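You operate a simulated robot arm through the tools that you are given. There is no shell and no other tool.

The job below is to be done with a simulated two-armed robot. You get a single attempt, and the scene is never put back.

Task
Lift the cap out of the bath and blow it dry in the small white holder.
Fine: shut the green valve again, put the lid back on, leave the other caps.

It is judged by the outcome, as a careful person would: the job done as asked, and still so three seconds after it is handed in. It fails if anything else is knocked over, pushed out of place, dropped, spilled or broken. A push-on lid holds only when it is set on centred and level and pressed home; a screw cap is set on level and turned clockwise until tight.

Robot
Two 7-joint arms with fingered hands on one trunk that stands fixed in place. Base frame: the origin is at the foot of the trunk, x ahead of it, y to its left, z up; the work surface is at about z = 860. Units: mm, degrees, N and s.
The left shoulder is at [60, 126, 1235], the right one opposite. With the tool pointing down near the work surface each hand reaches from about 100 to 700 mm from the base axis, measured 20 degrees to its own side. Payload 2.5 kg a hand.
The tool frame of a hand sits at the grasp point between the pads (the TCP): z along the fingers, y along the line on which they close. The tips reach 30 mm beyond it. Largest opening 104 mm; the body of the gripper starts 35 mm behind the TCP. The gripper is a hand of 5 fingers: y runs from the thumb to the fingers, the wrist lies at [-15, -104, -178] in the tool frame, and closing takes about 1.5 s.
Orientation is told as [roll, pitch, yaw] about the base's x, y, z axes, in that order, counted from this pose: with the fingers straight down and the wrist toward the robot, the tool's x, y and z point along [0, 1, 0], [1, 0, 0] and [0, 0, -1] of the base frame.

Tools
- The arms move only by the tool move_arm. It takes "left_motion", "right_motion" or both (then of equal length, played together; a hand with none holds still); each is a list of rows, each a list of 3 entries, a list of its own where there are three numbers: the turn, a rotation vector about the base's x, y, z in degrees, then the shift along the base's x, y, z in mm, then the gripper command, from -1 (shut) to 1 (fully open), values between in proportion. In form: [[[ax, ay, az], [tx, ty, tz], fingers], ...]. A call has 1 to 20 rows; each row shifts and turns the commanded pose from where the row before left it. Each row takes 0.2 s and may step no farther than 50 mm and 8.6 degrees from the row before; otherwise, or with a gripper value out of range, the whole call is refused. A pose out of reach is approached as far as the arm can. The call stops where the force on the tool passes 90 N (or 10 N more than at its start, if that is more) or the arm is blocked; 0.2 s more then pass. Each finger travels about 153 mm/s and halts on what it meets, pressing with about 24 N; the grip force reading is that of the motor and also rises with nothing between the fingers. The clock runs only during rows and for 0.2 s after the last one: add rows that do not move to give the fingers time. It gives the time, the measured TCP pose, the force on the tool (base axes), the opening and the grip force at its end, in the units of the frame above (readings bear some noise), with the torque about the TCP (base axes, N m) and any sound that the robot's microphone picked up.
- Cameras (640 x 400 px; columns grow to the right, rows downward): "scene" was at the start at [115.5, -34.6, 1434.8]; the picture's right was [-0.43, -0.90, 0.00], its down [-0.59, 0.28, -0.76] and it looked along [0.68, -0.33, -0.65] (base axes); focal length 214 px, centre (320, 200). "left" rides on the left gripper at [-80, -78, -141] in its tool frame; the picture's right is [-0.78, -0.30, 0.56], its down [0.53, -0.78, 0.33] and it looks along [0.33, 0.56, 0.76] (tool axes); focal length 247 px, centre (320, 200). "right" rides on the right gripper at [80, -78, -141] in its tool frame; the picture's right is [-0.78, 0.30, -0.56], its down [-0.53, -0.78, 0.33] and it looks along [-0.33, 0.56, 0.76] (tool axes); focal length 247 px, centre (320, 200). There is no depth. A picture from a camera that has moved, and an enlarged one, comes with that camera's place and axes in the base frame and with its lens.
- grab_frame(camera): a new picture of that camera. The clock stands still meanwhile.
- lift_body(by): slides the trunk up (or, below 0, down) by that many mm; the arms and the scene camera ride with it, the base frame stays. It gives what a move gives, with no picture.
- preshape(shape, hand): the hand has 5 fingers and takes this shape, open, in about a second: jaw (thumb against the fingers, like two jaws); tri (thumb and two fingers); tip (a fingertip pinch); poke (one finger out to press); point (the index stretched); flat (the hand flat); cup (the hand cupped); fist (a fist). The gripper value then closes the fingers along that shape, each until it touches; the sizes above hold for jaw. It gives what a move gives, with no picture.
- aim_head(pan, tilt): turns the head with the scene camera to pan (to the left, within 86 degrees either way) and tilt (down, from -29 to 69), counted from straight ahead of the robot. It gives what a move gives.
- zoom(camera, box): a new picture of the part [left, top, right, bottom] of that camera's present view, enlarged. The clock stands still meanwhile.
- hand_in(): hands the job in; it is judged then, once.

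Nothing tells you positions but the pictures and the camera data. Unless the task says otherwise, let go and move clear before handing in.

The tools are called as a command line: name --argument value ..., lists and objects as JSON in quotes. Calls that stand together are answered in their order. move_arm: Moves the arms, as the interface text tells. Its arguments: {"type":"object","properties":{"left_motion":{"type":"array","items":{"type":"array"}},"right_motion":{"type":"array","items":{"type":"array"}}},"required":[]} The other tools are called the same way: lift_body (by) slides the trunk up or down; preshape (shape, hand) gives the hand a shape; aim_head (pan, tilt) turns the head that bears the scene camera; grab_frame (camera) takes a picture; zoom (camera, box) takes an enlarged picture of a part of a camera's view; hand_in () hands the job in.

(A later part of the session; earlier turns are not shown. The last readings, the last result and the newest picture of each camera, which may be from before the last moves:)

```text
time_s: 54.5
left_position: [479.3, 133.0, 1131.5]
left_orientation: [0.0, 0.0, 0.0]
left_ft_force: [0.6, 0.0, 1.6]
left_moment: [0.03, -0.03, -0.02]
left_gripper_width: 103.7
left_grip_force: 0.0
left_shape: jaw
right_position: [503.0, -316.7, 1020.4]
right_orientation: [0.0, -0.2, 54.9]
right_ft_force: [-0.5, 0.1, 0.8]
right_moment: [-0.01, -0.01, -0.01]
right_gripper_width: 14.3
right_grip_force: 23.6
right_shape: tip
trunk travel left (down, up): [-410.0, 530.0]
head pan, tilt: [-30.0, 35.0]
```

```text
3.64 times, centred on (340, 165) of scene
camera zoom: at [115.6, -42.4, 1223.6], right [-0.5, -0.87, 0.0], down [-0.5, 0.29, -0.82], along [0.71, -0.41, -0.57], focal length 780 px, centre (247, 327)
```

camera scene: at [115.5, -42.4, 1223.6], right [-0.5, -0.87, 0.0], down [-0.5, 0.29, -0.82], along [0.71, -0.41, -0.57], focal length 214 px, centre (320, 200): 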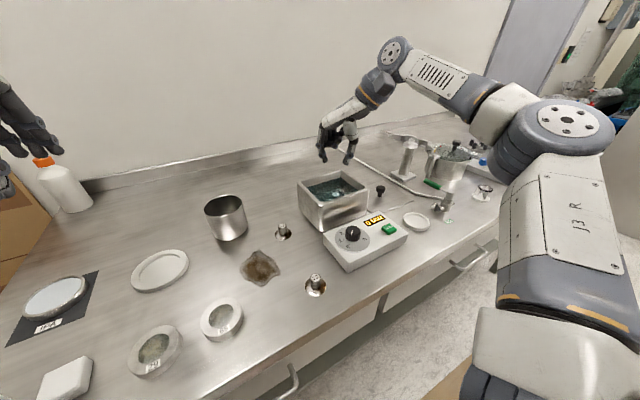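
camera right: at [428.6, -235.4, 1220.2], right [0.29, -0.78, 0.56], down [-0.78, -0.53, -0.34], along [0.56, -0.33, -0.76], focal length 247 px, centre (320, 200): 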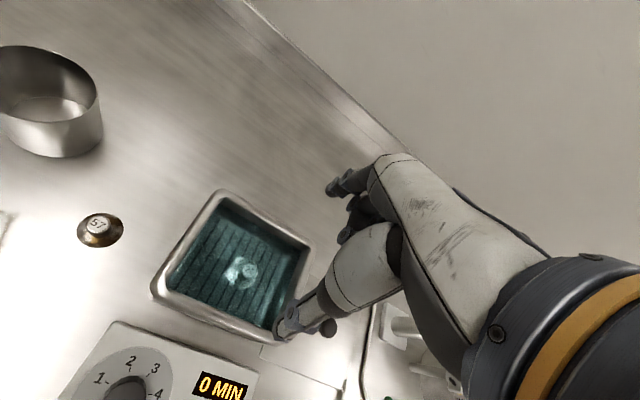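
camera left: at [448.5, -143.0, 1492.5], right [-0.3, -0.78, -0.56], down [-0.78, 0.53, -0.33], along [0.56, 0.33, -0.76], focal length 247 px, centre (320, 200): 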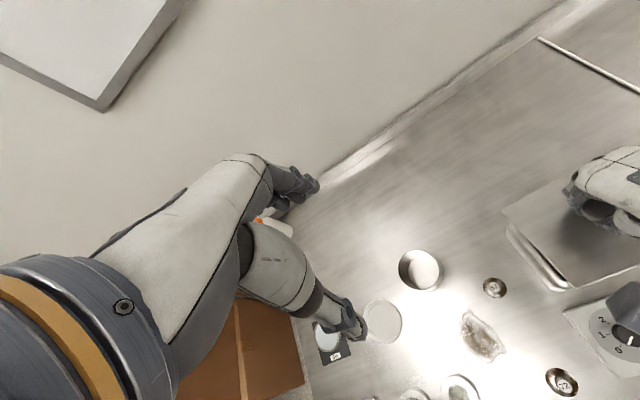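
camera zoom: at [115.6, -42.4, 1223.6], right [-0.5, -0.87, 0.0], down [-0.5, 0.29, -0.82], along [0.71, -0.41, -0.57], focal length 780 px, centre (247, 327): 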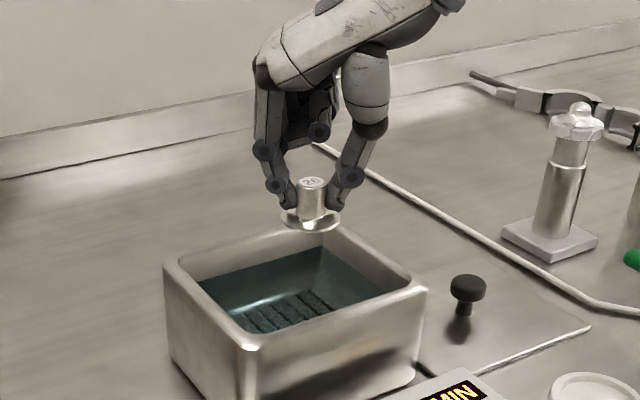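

Cap 26 is held upright by its knob with about 14 mm of grip. The holder is at about (352, -459) and the nozzle tip at about (356, -518, 891). I'll carry the cap across at this height.

move_arm --right_motion '[[[0, 0, 0], [-30, -28, 0], -1], [[0, 0, 0], [-30, -28, 0], -1], [[0, 0, 0], [-30, -28, 0], -1], [[0, 0, 0], [-30, -28, 0], -1], [[0, 0, 0], [-31, -30, 0], -1], [[0, 0, 0], [0, 0, 0], -1], [[0, 0, 0], [0, 0, -25], -1], [[0, 0, 0], [0, 0, -20], -1], [[0, 0, 0], [0, 0, 0], -1]]'

grab_frame --camera "right"

grab_frame --camera "scene"

zoom --camera "scene" --box '[360, 150, 480, 260]'

zoom --camera "right" --box '[200, 130, 380, 310]'

```text
time_s: 56.5
left_position: [478.6, 132.8, 1132.7]
left_orientation: [-0.1, 0.0, 0.0]
left_ft_force: [0.9, 0.1, 0.1]
left_moment: [-0.01, 0.0, 0.0]
left_gripper_width: 103.6
left_grip_force: 0.0
left_shape: jaw
right_position: [351.3, -458.5, 978.9]
right_orientation: [0.0, -0.1, 54.9]
right_ft_force: [0.4, 0.3, -0.7]
right_moment: [-0.02, 0.0, -0.05]
right_gripper_width: 14.7
right_grip_force: 24.3
right_shape: tip
trunk travel left (down, up): [-410.0, 530.0]
head pan, tilt: [-30.0, 35.0]
```

```text
taken
camera right: at [240.5, -476.0, 1120.1], right [0.8, -0.2, 0.56], down [-0.01, -0.94, -0.33], along [0.59, 0.27, -0.76], focal length 247 px, centre (320, 200)
```

right: 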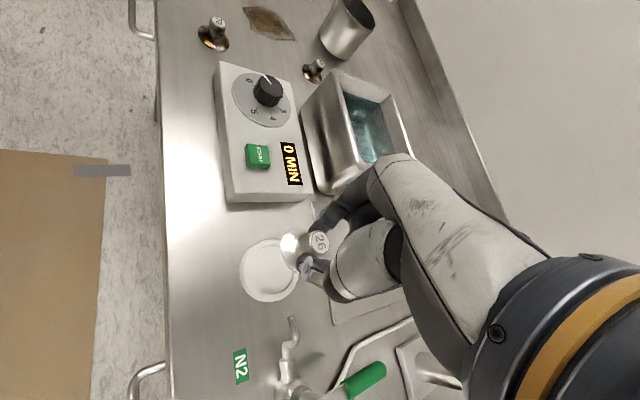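

```text
taken
camera scene: at [115.6, -42.4, 1223.6], right [-0.5, -0.87, 0.0], down [-0.5, 0.29, -0.82], along [0.71, -0.41, -0.57], focal length 214 px, centre (320, 200)
```

scene: 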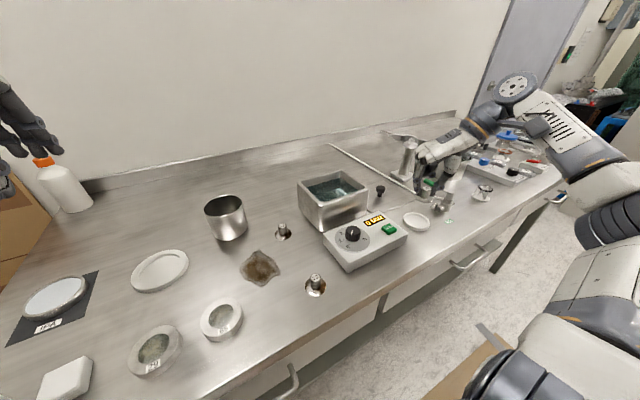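

```text
3.64 times, centred on (420, 205) of scene
camera zoom: at [115.6, -42.4, 1223.6], right [-0.5, -0.87, 0.0], down [-0.5, 0.29, -0.82], along [0.71, -0.41, -0.57], focal length 780 px, centre (-44, 182)
```

zoom: 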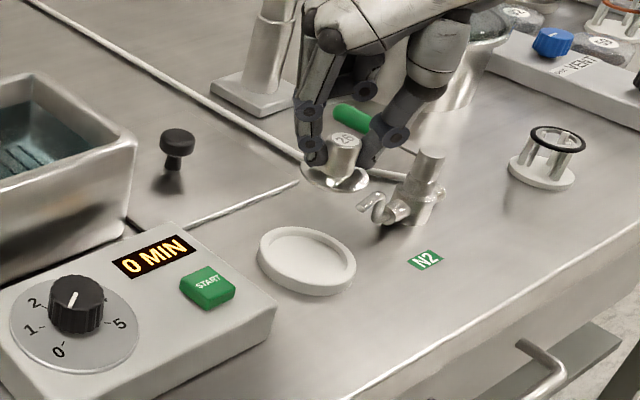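

```text
2.22 times, centred on (290, 220) of right
camera zoom: at [240.5, -476.0, 1120.1], right [0.8, -0.2, 0.56], down [-0.01, -0.94, -0.33], along [0.59, 0.27, -0.76], focal length 549 px, centre (387, 156)
```

zoom: 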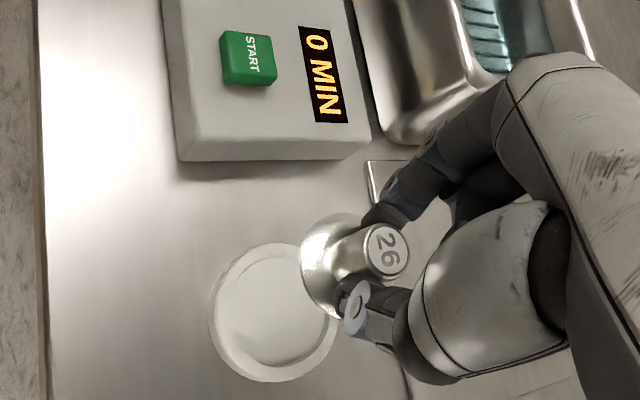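

The cap is above the holder, and I need a precise centring. I'll go lower so flange and recess can be compared directly.

move_arm --right_motion '[[[0, 0, 0], [-1, -2, -20], -1], [[0, 0, 0], [0, 0, -15], -1], [[0, 0, 0], [0, 0, -10], -1], [[0, 0, 0], [0, 0, 0], -1]]'

zoom --camera "scene" --box '[380, 170, 460, 240]'

zoom --camera "right" --box '[220, 160, 360, 320]'

```text
time_s: 57.5
left_position: [477.2, 134.1, 1133.4]
left_orientation: [0.0, 0.0, 0.0]
left_ft_force: [0.4, 0.9, -0.9]
left_moment: [0.03, -0.01, -0.01]
left_gripper_width: 103.7
left_grip_force: 0.0
left_shape: jaw
right_position: [350.9, -460.2, 932.0]
right_orientation: [0.0, -0.2, 55.0]
right_ft_force: [0.1, 0.3, -0.4]
right_moment: [-0.01, 0.0, 0.01]
right_gripper_width: 14.7
right_grip_force: 23.6
right_shape: tip
trunk travel left (down, up): [-410.0, 530.0]
head pan, tilt: [-30.0, 35.0]
```

```text
5.71 times, centred on (420, 205) of scene
camera zoom: at [115.6, -42.4, 1223.6], right [-0.5, -0.87, 0.0], down [-0.5, 0.29, -0.82], along [0.71, -0.41, -0.57], focal length 1226 px, centre (-251, 171)
```

zoom: 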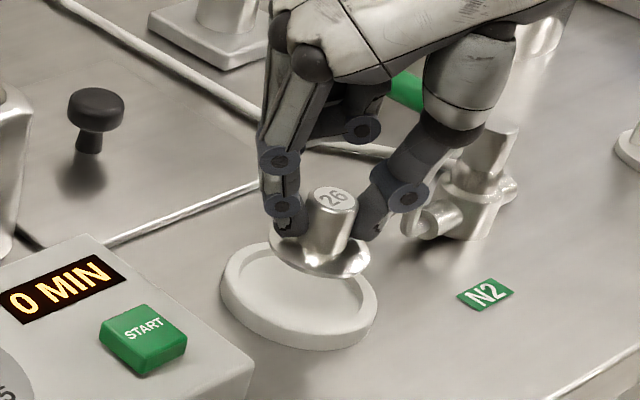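

```text
2.50 times, centred on (290, 240) of right
camera zoom: at [239.8, -479.3, 1073.6], right [0.8, -0.2, 0.56], down [-0.01, -0.94, -0.33], along [0.59, 0.27, -0.76], focal length 617 px, centre (395, 100)
```

zoom: 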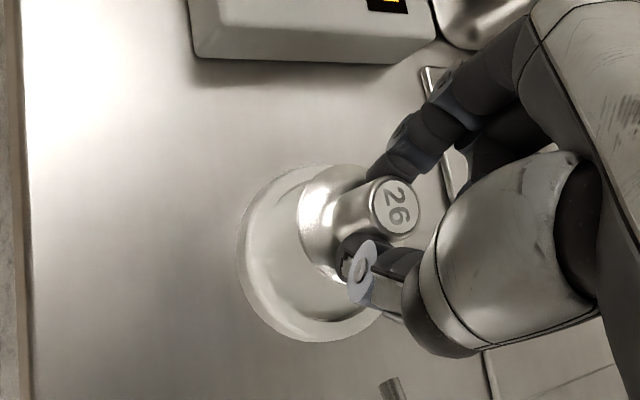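

Close up, the right camera puts the holder centre at about (351.5, -465.3), so the hand needs to move about 5 mm in -y. I'll correct that and go lower.

move_arm --right_motion '[[[0, 0, 0], [0.5, -5, 0], -1], [[0, 0, 0], [0, 0, -6], -1], [[0, 0, 0], [0, 0, -4], -1], [[0, 0, 0], [0, 0, 0], -1]]'

zoom --camera "scene" --box '[380, 170, 460, 240]'

zoom --camera "right" --box '[220, 160, 360, 320]'

```text
time_s: 58.5
left_position: [477.9, 134.3, 1132.0]
left_orientation: [0.0, 0.0, 0.0]
left_ft_force: [0.3, -0.8, 0.2]
left_moment: [0.03, -0.01, 0.01]
left_gripper_width: 103.7
left_grip_force: 0.1
left_shape: jaw
right_position: [351.0, -466.5, 923.2]
right_orientation: [-0.1, -0.2, 54.9]
right_ft_force: [-0.6, -0.6, -0.1]
right_moment: [-0.04, -0.02, 0.02]
right_gripper_width: 14.6
right_grip_force: 23.8
right_shape: tip
trunk travel left (down, up): [-410.0, 530.0]
head pan, tilt: [-30.0, 35.0]
```

```text
5.71 times, centred on (420, 205) of scene
camera zoom: at [115.6, -42.4, 1223.6], right [-0.5, -0.87, 0.0], down [-0.5, 0.29, -0.82], along [0.71, -0.41, -0.57], focal length 1226 px, centre (-251, 171)
```

zoom: 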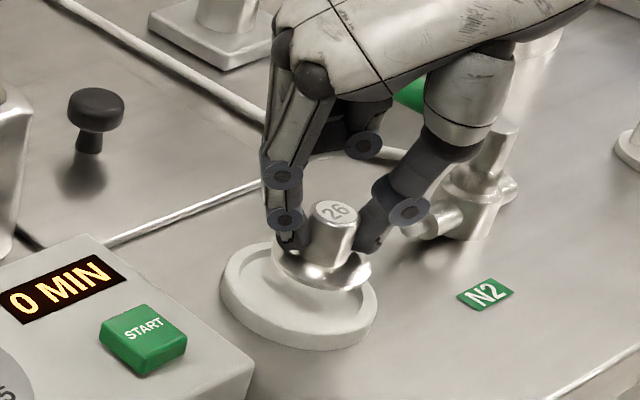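

```text
2.50 times, centred on (290, 240) of right
camera zoom: at [240.3, -484.9, 1064.2], right [0.8, -0.2, 0.56], down [-0.01, -0.94, -0.33], along [0.59, 0.27, -0.76], focal length 617 px, centre (395, 100)
```

zoom: 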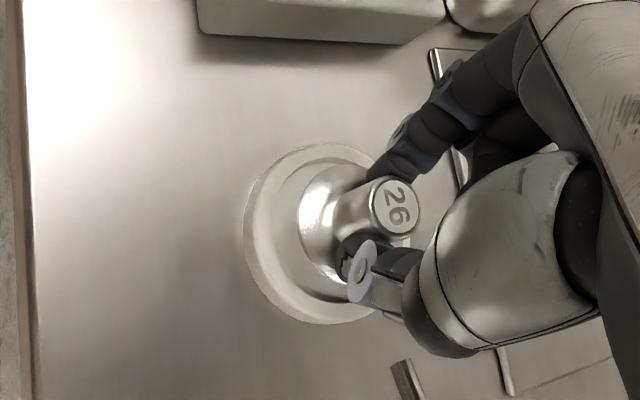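

Combining both cameras, the holder is at about (353, -464.5) with a recess around 57 mm across and the flange about 43 mm. I'll nudge (+2, +2) and lower toward contact.

move_arm --right_motion '[[[0, 0, 0], [2, 2, 0], -1], [[0, 0, 0], [0, 0, -6], -1], [[0, 0, 0], [0, 0, -4], -1], [[0, 0, 0], [0, 0, 0], -1]]'

zoom --camera "scene" --box '[380, 170, 460, 240]'

zoom --camera "right" --box '[220, 160, 360, 320]'

```text
time_s: 59.5
left_position: [478.8, 132.5, 1131.9]
left_orientation: [-0.1, -0.1, 0.0]
left_ft_force: [-0.4, 0.3, -0.2]
left_moment: [-0.02, 0.02, -0.03]
left_gripper_width: 103.7
left_grip_force: 0.1
left_shape: jaw
right_position: [352.1, -463.7, 912.2]
right_orientation: [0.0, -0.3, 55.0]
right_ft_force: [0.2, 0.0, -0.3]
right_moment: [0.01, -0.01, 0.02]
right_gripper_width: 14.6
right_grip_force: 24.1
right_shape: tip
trunk travel left (down, up): [-410.0, 530.0]
head pan, tilt: [-30.0, 35.0]
```

```text
5.71 times, centred on (420, 205) of scene
camera zoom: at [115.6, -42.4, 1223.6], right [-0.5, -0.87, 0.0], down [-0.5, 0.29, -0.82], along [0.71, -0.41, -0.57], focal length 1226 px, centre (-251, 171)
```

zoom: 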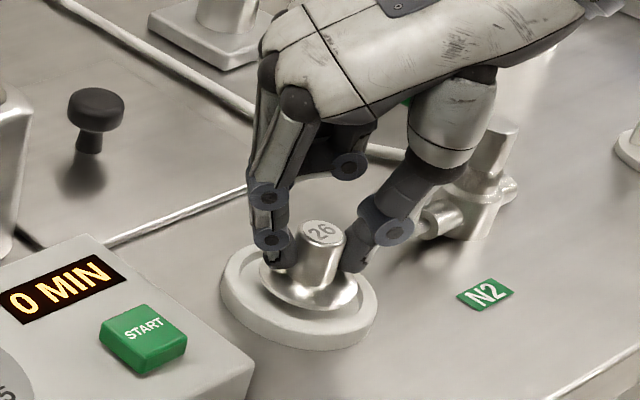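

```text
2.50 times, centred on (290, 240) of right
camera zoom: at [241.7, -482.2, 1053.7], right [0.8, -0.2, 0.56], down [-0.01, -0.94, -0.34], along [0.59, 0.27, -0.76], focal length 617 px, centre (395, 100)
```

zoom: 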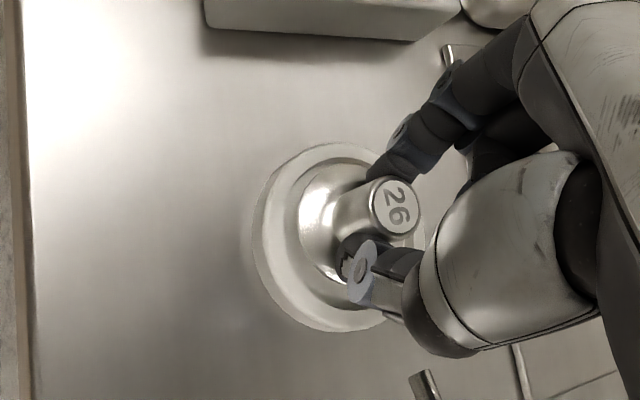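

The flange is now inside the recess outline in both views. I'll lower in small steps to contact.

move_arm --right_motion '[[[0, 0, 0], [0, -0.5, -3], -1], [[0, 0, 0], [0, 0, -2], -1], [[0, 0, 0], [0, 0, 0], -1]]'

```text
time_s: 60.3
left_position: [478.5, 133.1, 1132.8]
left_orientation: [0.0, -0.1, -0.1]
left_ft_force: [-0.3, -0.7, -0.7]
left_moment: [0.01, 0.0, -0.02]
left_gripper_width: 103.7
left_grip_force: 0.1
left_shape: jaw
right_position: [352.3, -464.2, 906.6]
right_orientation: [0.1, -0.2, 55.0]
right_ft_force: [1.2, 0.0, -0.9]
right_moment: [0.0, 0.0, -0.03]
right_gripper_width: 14.6
right_grip_force: 23.8
right_shape: tip
trunk travel left (down, up): [-410.0, 530.0]
head pan, tilt: [-30.0, 35.0]
```

move_arm --right_motion '[[[0, 0, 0], [0, 0, -1.5], -1], [[0, 0, 0], [0, 0, -1.5], -1], [[0, 0, 0], [0, 0, 0], -1]]'

zoom --camera "scene" --box '[380, 170, 460, 240]'

zoom --camera "right" --box '[220, 160, 360, 320]'

```text
time_s: 61.1
left_position: [478.5, 133.4, 1133.8]
left_orientation: [0.1, 0.0, -0.1]
left_ft_force: [0.2, 0.1, 0.0]
left_moment: [0.0, -0.03, 0.02]
left_gripper_width: 103.8
left_grip_force: 0.0
left_shape: jaw
right_position: [352.9, -464.3, 903.1]
right_orientation: [0.1, -0.2, 55.0]
right_ft_force: [0.4, -0.2, -0.9]
right_moment: [-0.02, 0.01, -0.01]
right_gripper_width: 14.6
right_grip_force: 23.5
right_shape: tip
trunk travel left (down, up): [-410.0, 530.0]
head pan, tilt: [-30.0, 35.0]
```

```text
5.71 times, centred on (420, 205) of scene
camera zoom: at [115.6, -42.4, 1223.6], right [-0.5, -0.87, 0.0], down [-0.5, 0.29, -0.82], along [0.71, -0.41, -0.57], focal length 1226 px, centre (-251, 171)
```

zoom: 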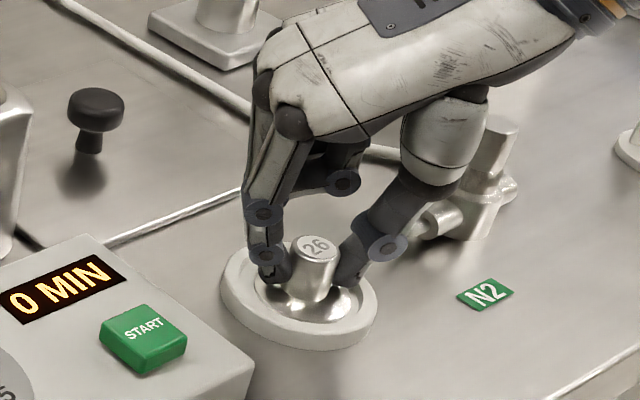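

```text
2.50 times, centred on (290, 240) of right
camera zoom: at [242.3, -482.7, 1044.9], right [0.8, -0.2, 0.56], down [-0.01, -0.94, -0.34], along [0.59, 0.27, -0.76], focal length 617 px, centre (395, 100)
```

zoom: 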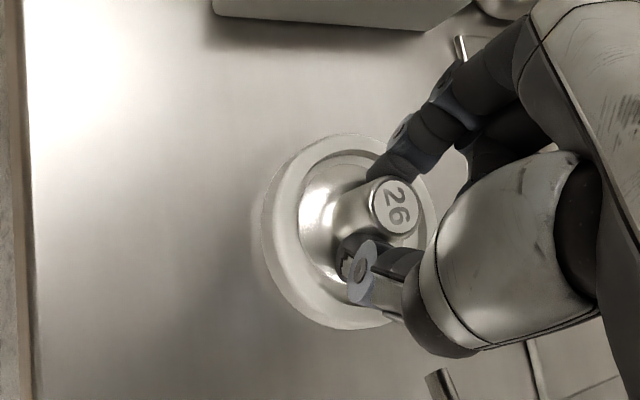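

The cap is well centred and nearly seated. I'll lower further.

move_arm --right_motion '[[[0, 0, 0], [0, -1, -1.5], -1], [[0, 0, 0], [0, 0, -1.5], -1], [[0, 0, 0], [0, 0, 0], -1]]'

```text
time_s: 61.9
left_position: [477.9, 133.9, 1133.9]
left_orientation: [0.0, 0.0, -0.1]
left_ft_force: [0.5, -0.8, -0.3]
left_moment: [0.01, 0.0, -0.02]
left_gripper_width: 103.7
left_grip_force: 0.1
left_shape: jaw
right_position: [351.7, -465.7, 902.1]
right_orientation: [-0.2, -0.3, 54.8]
right_ft_force: [1.3, 2.2, 9.6]
right_moment: [0.08, -0.04, 0.0]
right_gripper_width: 15.2
right_grip_force: 23.8
right_shape: tip
trunk travel left (down, up): [-410.0, 530.0]
head pan, tilt: [-30.0, 35.0]
```

Contact came at about 10 N, so the cap is on the recess floor. I'll ease up 1 mm, check, then open just enough to release.

move_arm --right_motion '[[[0, 0, 0], [0, 0, 1.2], -1], [[0, 0, 0], [0, 0, 0], -0.9], [[0, 0, 0], [0, 0, 0], -0.7], [[0, 0, 0], [0, 0, 0], -0.5], [[0, 0, 0], [0, 0, 0], -0.35], [[0, 0, 0], [0, 0, 0], -0.35], [[0, 0, 0], [0, 0, 0], -0.35]]'

zoom --camera "scene" --box '[380, 170, 460, 240]'

zoom --camera "right" --box '[220, 160, 360, 320]'

```text
time_s: 63.5
left_position: [478.0, 134.2, 1133.9]
left_orientation: [0.0, 0.1, 0.0]
left_ft_force: [-0.4, -0.2, -0.2]
left_moment: [-0.01, -0.02, 0.01]
left_gripper_width: 103.7
left_grip_force: 0.2
left_shape: jaw
right_position: [353.2, -466.0, 901.8]
right_orientation: [0.0, -0.2, 55.0]
right_ft_force: [-0.1, 0.1, 0.9]
right_moment: [0.01, 0.01, 0.02]
right_gripper_width: 33.7
right_grip_force: 0.1
right_shape: tip
trunk travel left (down, up): [-410.0, 530.0]
head pan, tilt: [-30.0, 35.0]
```

```text
5.71 times, centred on (420, 205) of scene
camera zoom: at [115.5, -42.4, 1223.6], right [-0.5, -0.87, 0.0], down [-0.5, 0.29, -0.82], along [0.71, -0.41, -0.57], focal length 1226 px, centre (-251, 171)
```

zoom: 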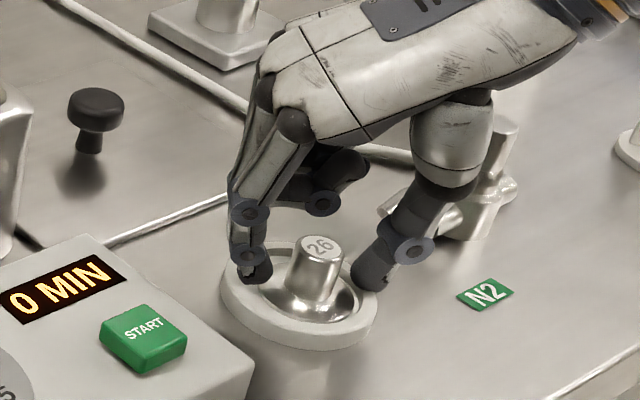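

```text
2.50 times, centred on (290, 240) of right
camera zoom: at [241.9, -484.5, 1043.0], right [0.8, -0.2, 0.56], down [-0.01, -0.94, -0.34], along [0.59, 0.27, -0.76], focal length 617 px, centre (395, 100)
```

zoom: 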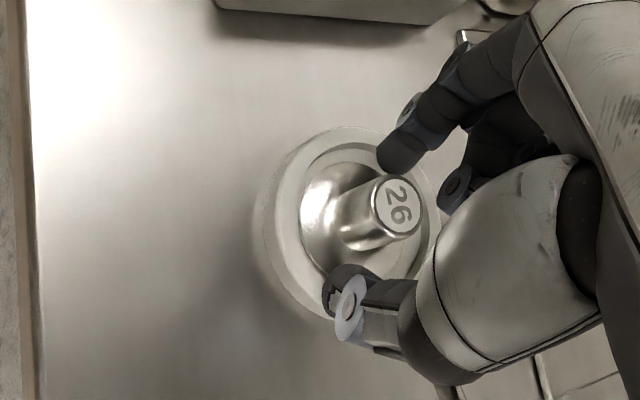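

The cap stands level in the holder. I'll rise straight up and inspect the cap and the valve.

move_arm --right_motion '[[[0, 0, 0], [0, 0, 8], -0.35], [[0, 0, 0], [0, 0, 15], -0.3], [[0, 0, 0], [0, 0, 30], -0.3], [[0, 0, 0], [0, 0, 40], -0.3], [[0, 0, 0], [0, 0, 40], -0.3], [[0, 0, 0], [-10, 0, 40], -0.3], [[0, 0, 0], [0, 0, 0], -0.3]]'

grab_frame --camera "right"

zoom --camera "scene" --box '[380, 150, 480, 240]'

zoom --camera "right" --box '[180, 180, 400, 400]'

```text
time_s: 65.1
left_position: [479.5, 133.0, 1132.3]
left_orientation: [0.0, 0.1, 0.0]
left_ft_force: [1.1, -0.1, -0.9]
left_moment: [-0.03, 0.05, 0.01]
left_gripper_width: 104.0
left_grip_force: 0.1
left_shape: jaw
right_position: [342.2, -463.1, 1068.8]
right_orientation: [1.4, 0.4, 55.2]
right_ft_force: [-2.8, -1.7, 4.7]
right_moment: [0.03, -0.28, -0.1]
right_gripper_width: 36.1
right_grip_force: 0.1
right_shape: tip
trunk travel left (down, up): [-410.0, 530.0]
head pan, tilt: [-30.0, 35.0]
```

```text
taken
camera right: at [235.2, -482.3, 1212.9], right [0.82, -0.2, 0.54], down [-0.01, -0.94, -0.34], along [0.57, 0.27, -0.77], focal length 247 px, centre (320, 200)
```

right: 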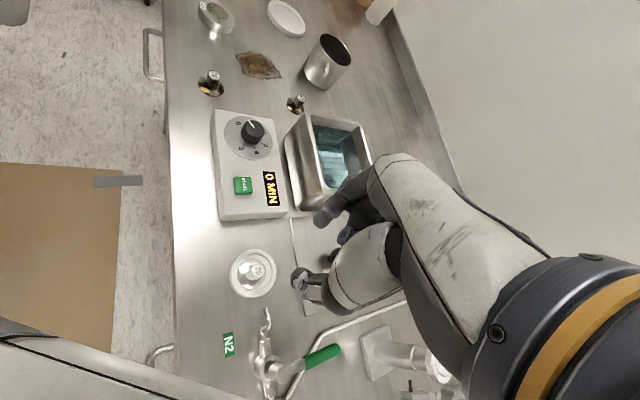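

```text
4.44 times, centred on (430, 195) of scene
camera zoom: at [116.1, -42.8, 1223.5], right [-0.5, -0.87, 0.0], down [-0.5, 0.29, -0.82], along [0.71, -0.41, -0.57], focal length 953 px, centre (-169, 222)
```

zoom: 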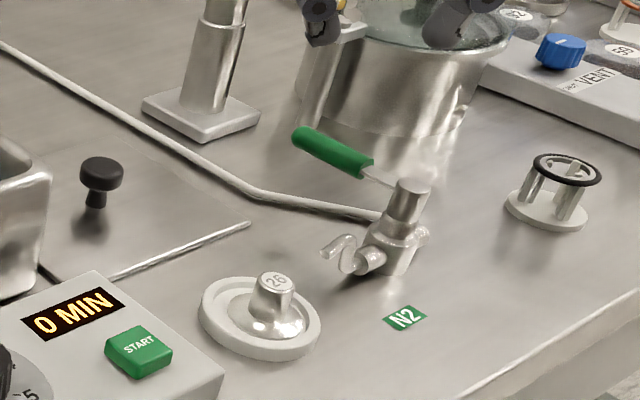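

```text
1.82 times, centred on (290, 290) of right
camera zoom: at [235.2, -482.3, 1212.9], right [0.82, -0.2, 0.54], down [-0.01, -0.94, -0.34], along [0.57, 0.27, -0.77], focal length 449 px, centre (374, 36)
```

zoom: 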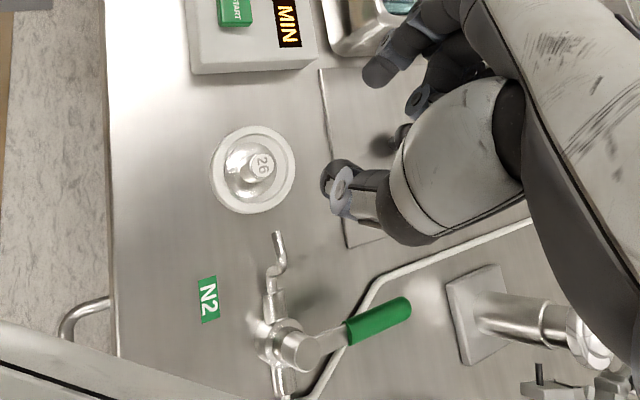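

The cap stands in the holder. The valve handle runs along +x from its stem at (357, -585), across the flow direction, so the valve is shut. There's a slight strain on the right arm, so I'll check the arm's surroundings before proceeding.

grab_frame --camera "scene"

move_arm --right_motion '[[[0, 0, -6], [10, 0, -10], -0.3], [[0, 0, -8], [10, 0, 0], -0.3], [[0, 0, -8], [10, 0, 0], -0.3], [[0, 0, -8], [10, 0, 0], -0.3], [[0, 0, 0], [0, 0, 0], -0.3]]'

grab_frame --camera "scene"

```text
taken
camera scene: at [116.1, -42.8, 1223.5], right [-0.5, -0.87, 0.0], down [-0.5, 0.29, -0.82], along [0.71, -0.41, -0.57], focal length 214 px, centre (320, 200)
```

scene: 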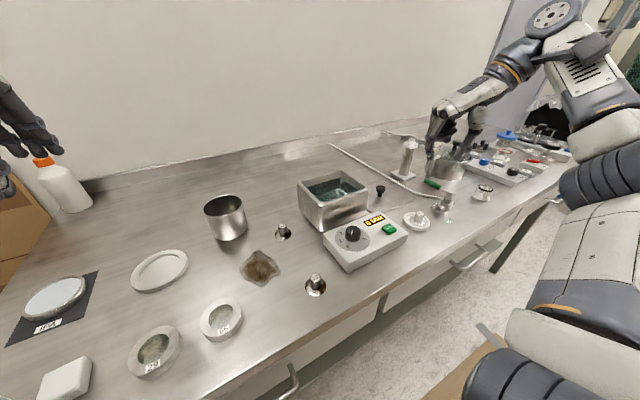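

```text
time_s: 66.3
left_position: [477.3, 133.3, 1133.0]
left_orientation: [0.1, -0.1, 0.0]
left_ft_force: [0.2, 0.1, -0.5]
left_moment: [-0.01, 0.02, 0.02]
left_gripper_width: 103.6
left_grip_force: 0.1
left_shape: jaw
right_position: [381.3, -465.9, 1064.3]
right_orientation: [0.0, -0.1, 24.8]
right_ft_force: [0.6, -0.5, 0.7]
right_moment: [0.0, 0.03, 0.03]
right_gripper_width: 36.1
right_grip_force: 0.0
right_shape: tip
trunk travel left (down, up): [-410.0, 530.0]
head pan, tilt: [-30.0, 35.0]
```

```text
taken
camera scene: at [115.5, -42.4, 1223.6], right [-0.5, -0.87, 0.0], down [-0.5, 0.29, -0.82], along [0.71, -0.41, -0.57], focal length 214 px, centre (320, 200)
```

scene: 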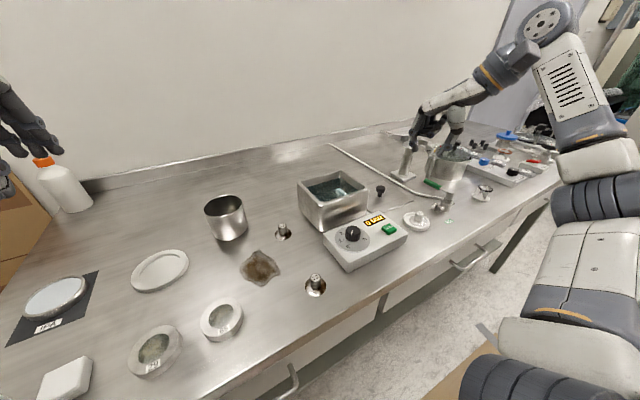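

The strain has gone. I'll set the poke shape and check where its fingertip is.

preshape --hand "right" --shape "poke"

move_arm --right_motion '[[[0, 0, -8], [5, -10, 0], -1], [[0, 0, -8], [5, -10, 0], -1], [[0, 0, -8], [5, -10, 0], -1], [[0, 0, 0], [5, -10, 0], -1], [[0, 0, 0], [0, 0, 0], -1], [[0, 0, 0], [0, 0, 0], -1], [[0, 0, 0], [0, 0, 0], -1]]'

grab_frame --camera "right"

zoom --camera "scene" --box '[380, 120, 480, 240]'

```text
time_s: 67.2
left_position: [479.0, 132.8, 1134.0]
left_orientation: [0.0, 0.0, -0.2]
left_ft_force: [-0.9, 0.8, 0.4]
left_moment: [-0.01, 0.03, 0.01]
left_gripper_width: 103.5
left_grip_force: 0.1
left_shape: jaw
right_position: [380.2, -465.4, 1065.2]
right_orientation: [0.0, -0.1, 25.0]
right_ft_force: [-0.3, 0.2, 0.2]
right_moment: [0.02, -0.05, 0.0]
right_gripper_width: 0.0
right_grip_force: 0.1
right_shape: poke
trunk travel left (down, up): [-410.0, 530.0]
head pan, tilt: [-30.0, 35.0]
```

```text
time_s: 68.8
left_position: [478.0, 132.6, 1133.4]
left_orientation: [0.0, 0.0, 0.1]
left_ft_force: [-1.1, 0.7, 0.7]
left_moment: [0.0, 0.03, 0.0]
left_gripper_width: 103.6
left_grip_force: 0.0
left_shape: jaw
right_position: [403.1, -505.9, 1065.5]
right_orientation: [0.0, -0.2, 0.8]
right_ft_force: [0.4, -0.5, 0.4]
right_moment: [0.02, -0.01, 0.01]
right_gripper_width: 0.0
right_grip_force: 0.3
right_shape: poke
trunk travel left (down, up): [-410.0, 530.0]
head pan, tilt: [-30.0, 35.0]
```

```text
taken
camera right: at [322.6, -427.3, 1206.6], right [0.31, -0.77, 0.56], down [-0.77, -0.55, -0.34], along [0.56, -0.32, -0.76], focal length 247 px, centre (320, 200)
```

right: 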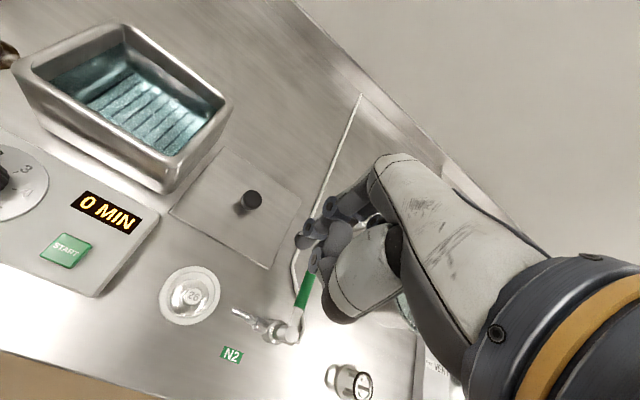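

```text
3.33 times, centred on (430, 180) of scene
camera zoom: at [115.6, -42.4, 1223.6], right [-0.5, -0.87, 0.0], down [-0.5, 0.29, -0.82], along [0.71, -0.41, -0.57], focal length 715 px, centre (-47, 267)
```

zoom: 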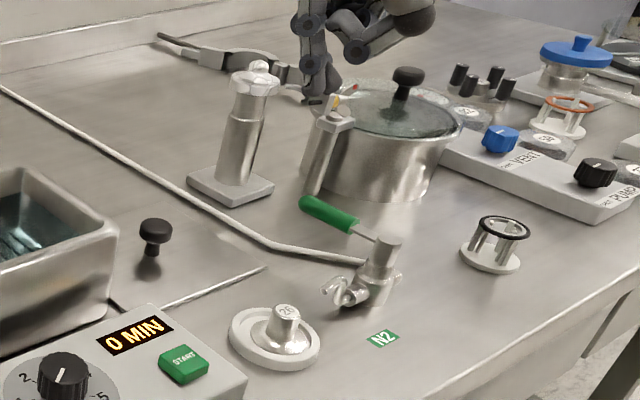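

zoom --camera "right" --box '[200, 160, 400, 360]'

aim_head --pan -45 --tilt 28

grab_frame --camera "scene"

zoom --camera "scene" --box '[270, 100, 420, 260]'

```text
2.00 times, centred on (300, 260) of right
camera zoom: at [322.6, -427.3, 1206.6], right [0.31, -0.77, 0.56], down [-0.77, -0.55, -0.34], along [0.56, -0.32, -0.76], focal length 494 px, centre (360, 80)
```

zoom: 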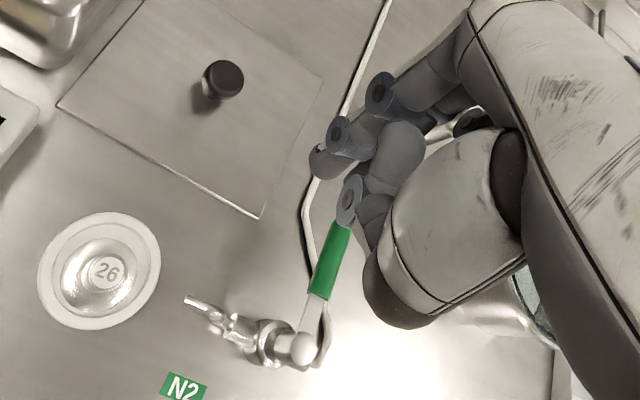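

```text
time_s: 69.6
left_position: [478.8, 134.7, 1133.4]
left_orientation: [0.0, 0.0, 0.0]
left_ft_force: [0.2, -0.2, 0.0]
left_moment: [0.0, 0.06, 0.01]
left_gripper_width: 103.9
left_grip_force: 0.0
left_shape: jaw
right_position: [401.9, -506.4, 1065.3]
right_orientation: [-0.1, -0.3, 1.0]
right_ft_force: [-0.1, -0.3, 0.0]
right_moment: [0.01, -0.01, 0.0]
right_gripper_width: 0.0
right_grip_force: 0.0
right_shape: poke
trunk travel left (down, up): [-410.0, 530.0]
head pan, tilt: [-45.0, 28.0]
```

```text
taken
camera scene: at [103.8, -62.8, 1234.6], right [-0.71, -0.71, 0.0], down [-0.33, 0.33, -0.88], along [0.62, -0.62, -0.47], focal length 214 px, centre (320, 200)
```

scene: 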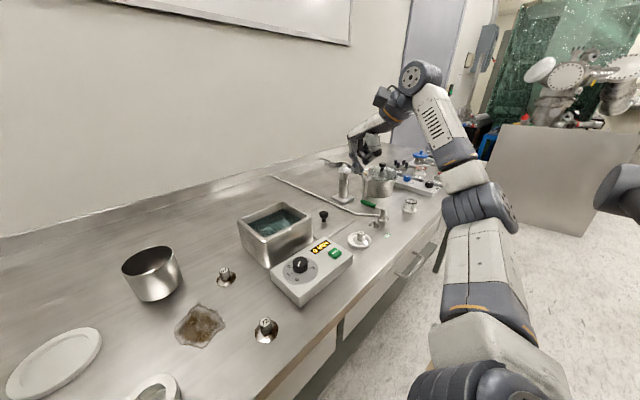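

```text
2.50 times, centred on (345, 180) of scene
camera zoom: at [103.8, -62.8, 1234.6], right [-0.71, -0.71, 0.0], down [-0.33, 0.33, -0.88], along [0.62, -0.62, -0.47], focal length 536 px, centre (258, 250)
```

zoom: 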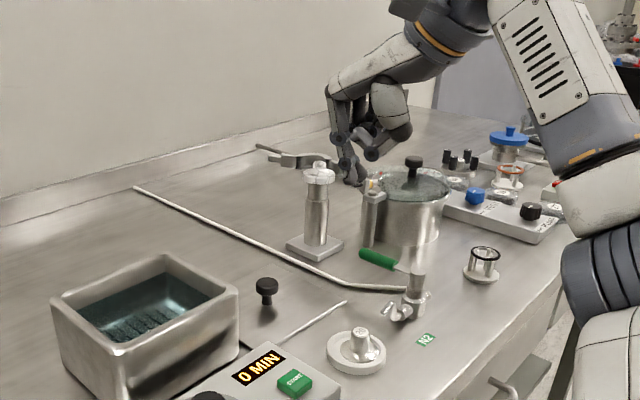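

The poke fingertip sits about 10 mm toward tool +x and roughly 28 mm below the TCP. I'll test whether the arm can reach the far (-y) side of the handle while staying high.

move_arm --right_motion '[[[0, 0, -5], [0, -20, 0], -1], [[0, 0, -5], [0, -20, 0], -1], [[0, 0, -5], [0, -20, 0], -1], [[0, 0, -5], [0, -20, 0], -1], [[0, 0, 0], [0, -20, 0], -1], [[0, 0, 0], [0, -10, 0], -1], [[0, 0, 0], [0, 0, 0], -1]]'

grab_frame --camera "scene"

grab_frame --camera "right"

```text
time_s: 71.2
left_position: [478.6, 134.1, 1133.4]
left_orientation: [-0.1, 0.0, 0.0]
left_ft_force: [0.6, 0.4, -0.9]
left_moment: [-0.04, 0.0, 0.01]
left_gripper_width: 103.8
left_grip_force: 0.1
left_shape: jaw
right_position: [400.8, -614.9, 1064.5]
right_orientation: [0.0, -0.3, -19.0]
right_ft_force: [0.2, -0.1, 0.3]
right_moment: [-0.01, -0.02, 0.01]
right_gripper_width: 0.1
right_grip_force: 0.0
right_shape: poke
trunk travel left (down, up): [-410.0, 530.0]
head pan, tilt: [-45.0, 28.0]
```

```text
taken
camera scene: at [103.8, -62.8, 1234.6], right [-0.71, -0.71, 0.0], down [-0.33, 0.33, -0.88], along [0.62, -0.62, -0.47], focal length 214 px, centre (320, 200)
```

scene: 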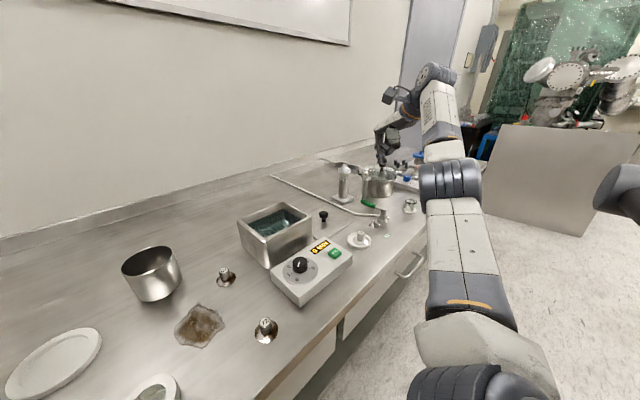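

```text
taken
camera right: at [352.2, -514.3, 1206.5], right [0.03, -0.83, 0.56], down [-0.91, -0.25, -0.33], along [0.42, -0.5, -0.76], focal length 247 px, centre (320, 200)
```

right: 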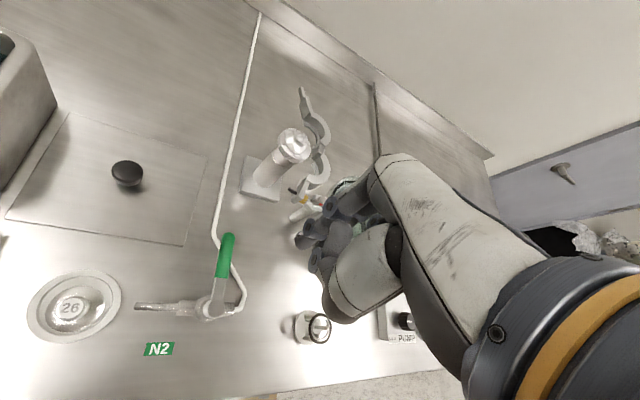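

The arm reaches. The handle runs from (388, -576) to (431, -579) at z ≈ 917. I'll descend on its -y side, staying clear first.

move_arm --right_motion '[[[0, 0, 0], [10, 0, -30], -1], [[0, 0, 0], [0, 0, -35], -1], [[0, 0, 0], [0, 0, -30], -1], [[0, 0, 0], [0, 0, -15], -1], [[0, 0, 0], [0, 0, 0], -1]]'

zoom --camera "right" --box '[140, 160, 380, 360]'

zoom --camera "scene" --box '[330, 130, 440, 250]'

```text
time_s: 72.4
left_position: [478.3, 133.6, 1133.2]
left_orientation: [0.0, 0.1, -0.1]
left_ft_force: [0.2, -0.3, 0.0]
left_moment: [-0.01, 0.04, -0.02]
left_gripper_width: 103.5
left_grip_force: 0.2
left_shape: jaw
right_position: [413.0, -615.7, 954.6]
right_orientation: [0.0, -0.1, -18.9]
right_ft_force: [0.1, -0.3, -0.5]
right_moment: [-0.01, 0.04, 0.01]
right_gripper_width: 0.0
right_grip_force: 0.0
right_shape: poke
trunk travel left (down, up): [-410.0, 530.0]
head pan, tilt: [-45.0, 28.0]
```

```text
2.00 times, centred on (260, 260) of right
camera zoom: at [364.3, -515.1, 1096.4], right [0.02, -0.83, 0.56], down [-0.91, -0.25, -0.34], along [0.42, -0.5, -0.76], focal length 494 px, centre (440, 80)
```

zoom: 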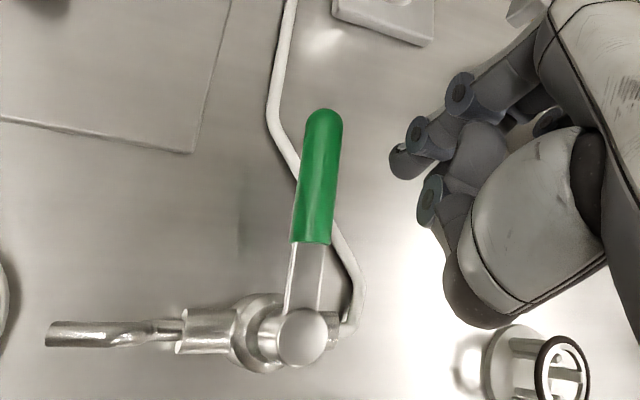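

```text
3.33 times, centred on (385, 190) of scene
camera zoom: at [103.8, -62.8, 1234.6], right [-0.71, -0.71, 0.0], down [-0.33, 0.33, -0.88], along [0.62, -0.62, -0.47], focal length 715 px, centre (103, 233)
```

zoom: 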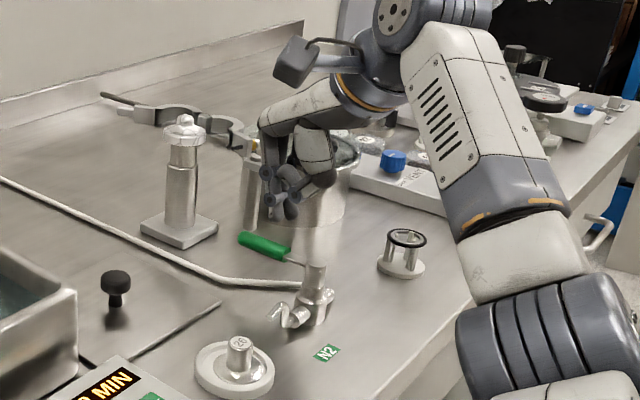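

I now have a clear top view of the valve: stem at (354, -581), handle tip at (433, -577), fingertip at about (416, -606). I'll lower beside the handle and nudge it gently toward +y to see which way it turns.

move_arm --right_motion '[[[0, 0, 0], [0, 0, -13], -1], [[0, 0, 0], [0, 0, -12], -1], [[0, 0, 0], [-1, 6, 0], -1], [[0, 0, 0], [0, 4, 0], -1], [[0, 0, 0], [0, 0, 0], -1]]'

zoom --camera "right" --box '[140, 160, 380, 360]'

zoom --camera "scene" --box '[330, 130, 440, 250]'

```text
time_s: 73.6
left_position: [478.7, 133.4, 1133.5]
left_orientation: [0.0, 0.0, 0.0]
left_ft_force: [-0.7, 0.6, -0.3]
left_moment: [-0.05, 0.0, 0.01]
left_gripper_width: 103.7
left_grip_force: 0.1
left_shape: jaw
right_position: [410.8, -603.5, 930.9]
right_orientation: [0.0, -0.2, -19.0]
right_ft_force: [-0.1, -0.3, -0.3]
right_moment: [-0.01, -0.01, 0.0]
right_gripper_width: 0.1
right_grip_force: 0.1
right_shape: poke
trunk travel left (down, up): [-410.0, 530.0]
head pan, tilt: [-45.0, 28.0]
```

```text
2.00 times, centred on (260, 260) of right
camera zoom: at [362.7, -503.8, 1072.4], right [0.02, -0.83, 0.56], down [-0.91, -0.25, -0.34], along [0.42, -0.5, -0.76], focal length 494 px, centre (440, 80)
```

zoom: 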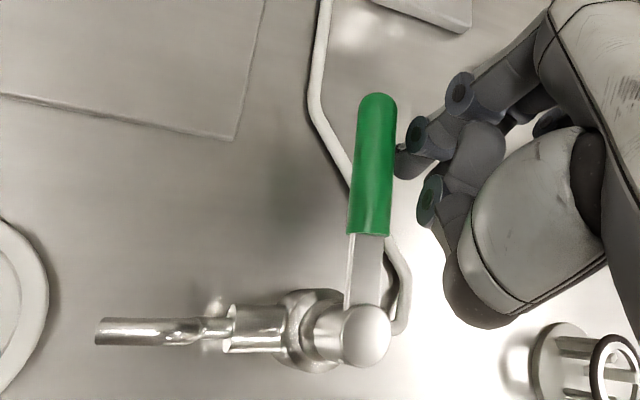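

```text
3.33 times, centred on (385, 190) of scene
camera zoom: at [103.8, -62.8, 1234.6], right [-0.71, -0.71, 0.0], down [-0.33, 0.33, -0.88], along [0.62, -0.62, -0.47], focal length 715 px, centre (103, 233)
```

zoom: 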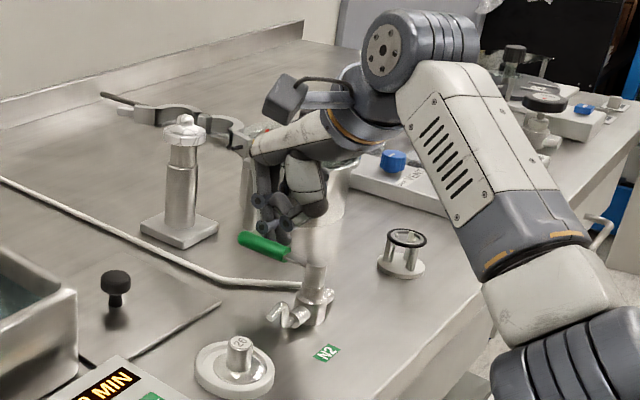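

The fingertip is just beside the handle. I'll nudge +y in small steps and watch the force.

move_arm --right_motion '[[[0, 0, 0], [0, 4, 0], -1], [[0, 0, 0], [0, 4, 0], -1], [[0, 0, 0], [0, 4, 0], -1], [[0, 0, 0], [0, 0, 0], -1]]'

zoom --camera "right" --box '[140, 160, 380, 360]'

```text
time_s: 74.6
left_position: [478.5, 130.7, 1133.9]
left_orientation: [0.2, 0.0, 0.0]
left_ft_force: [-0.2, 0.6, 0.0]
left_moment: [0.04, -0.01, 0.01]
left_gripper_width: 103.5
left_grip_force: 0.1
left_shape: jaw
right_position: [410.8, -597.3, 929.7]
right_orientation: [-0.3, -0.3, -19.6]
right_ft_force: [-0.3, -26.7, 2.7]
right_moment: [-0.45, 0.0, -0.13]
right_gripper_width: 0.2
right_grip_force: 0.1
right_shape: poke
trunk travel left (down, up): [-410.0, 530.0]
head pan, tilt: [-45.0, 28.0]
```

```text
2.00 times, centred on (260, 260) of right
camera zoom: at [363.2, -495.4, 1071.2], right [0.02, -0.83, 0.56], down [-0.91, -0.25, -0.33], along [0.41, -0.51, -0.76], focal length 494 px, centre (440, 80)
```

zoom: 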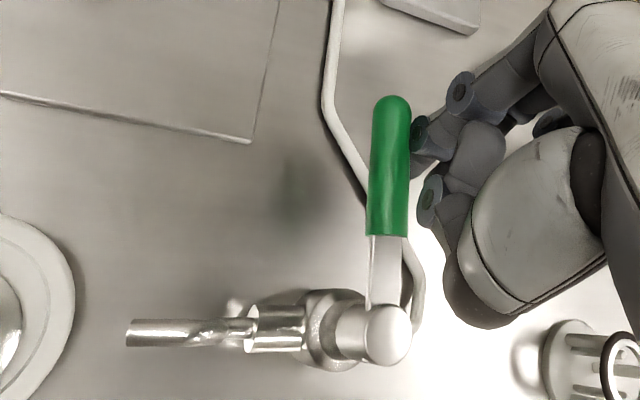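

The handle didn't move at 27 N toward +y, so that's its stop and it must open the other way. I'll back off, go over the handle, and come down on its +y side.

move_arm --right_motion '[[[0, 0, 0], [0, -12, 0], -1], [[0, 0, 0], [0, -4, 0], -1], [[0, 0, 0], [0, 0, 25], -1], [[0, 0, 0], [0, 0, 25], -1], [[0, 0, 0], [-4, 30, 0], -1], [[0, 0, 0], [-4, 30, 0], -1], [[0, 0, 0], [0, 0, 0], -1]]'

zoom --camera "right" --box '[140, 160, 380, 360]'

```text
time_s: 76.2
left_position: [479.3, 133.0, 1133.9]
left_orientation: [0.0, 0.0, 0.1]
left_ft_force: [0.3, 0.5, 0.7]
left_moment: [0.01, 0.0, 0.03]
left_gripper_width: 103.5
left_grip_force: 0.0
left_shape: jaw
right_position: [402.0, -547.8, 977.7]
right_orientation: [0.0, -0.2, -19.0]
right_ft_force: [0.4, -0.4, -0.1]
right_moment: [-0.01, 0.01, 0.01]
right_gripper_width: 0.0
right_grip_force: 0.0
right_shape: poke
trunk travel left (down, up): [-410.0, 530.0]
head pan, tilt: [-45.0, 28.0]
```

```text
2.00 times, centred on (260, 260) of right
camera zoom: at [354.2, -446.6, 1120.3], right [0.03, -0.83, 0.56], down [-0.91, -0.25, -0.34], along [0.42, -0.5, -0.76], focal length 494 px, centre (440, 80)
```

zoom: 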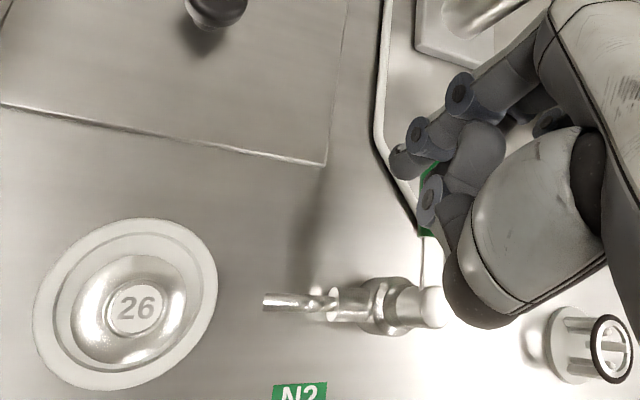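

The folded fingers would pass over the handle on this side, so I'll roll the hand about 20° to raise them and lead with the index fingertip. Then I'll lower beside the handle.

move_arm --right_motion '[[[-7, 0, 0], [-1, 2, 0], -1], [[-7, 0, 0], [-1, 2, 0], -1], [[-7, 0, 0], [-1, 0, 0], -1], [[0, 0, 0], [0, 0, -15], -1], [[0, 0, 0], [0, 0, 0], -1]]'

zoom --camera "right" --box '[140, 160, 380, 360]'

zoom --camera "scene" --box '[330, 130, 440, 250]'

```text
time_s: 77.4
left_position: [478.3, 134.2, 1132.2]
left_orientation: [0.1, 0.0, 0.0]
left_ft_force: [-0.2, -0.4, -0.1]
left_moment: [0.02, -0.01, 0.0]
left_gripper_width: 103.6
left_grip_force: 0.0
left_shape: jaw
right_position: [399.4, -545.3, 964.7]
right_orientation: [-20.0, -6.8, -17.8]
right_ft_force: [-0.3, 0.1, -0.3]
right_moment: [-0.01, -0.02, 0.0]
right_gripper_width: 0.1
right_grip_force: 0.1
right_shape: poke
trunk travel left (down, up): [-410.0, 530.0]
head pan, tilt: [-45.0, 28.0]
```

```text
2.00 times, centred on (260, 260) of right
camera zoom: at [351.6, -401.4, 1060.1], right [0.02, -0.57, 0.82], down [-0.91, -0.36, -0.22], along [0.42, -0.74, -0.53], focal length 494 px, centre (440, 80)
```

zoom: 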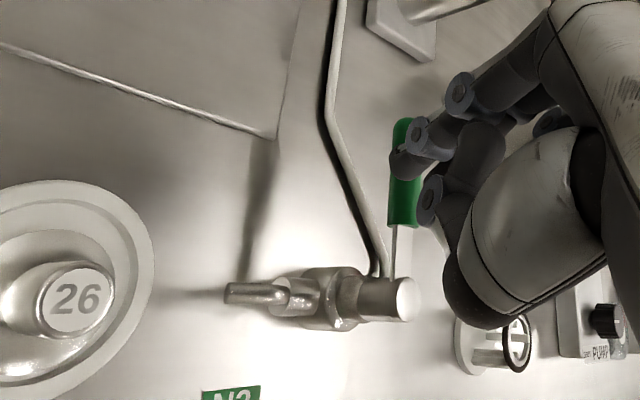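

```text
3.33 times, centred on (385, 190) of scene
camera zoom: at [103.8, -62.9, 1234.6], right [-0.71, -0.71, 0.0], down [-0.33, 0.33, -0.88], along [0.62, -0.62, -0.47], focal length 715 px, centre (103, 233)
```

zoom: 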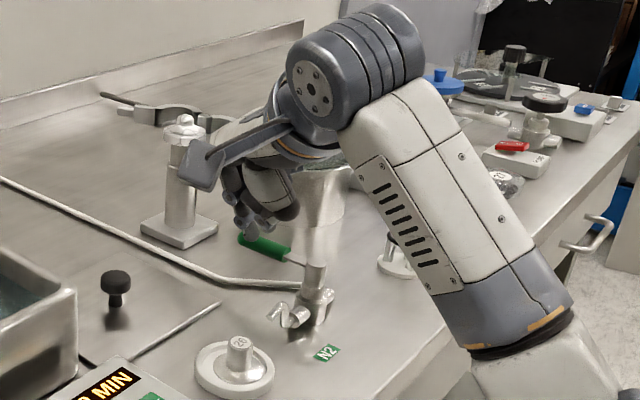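

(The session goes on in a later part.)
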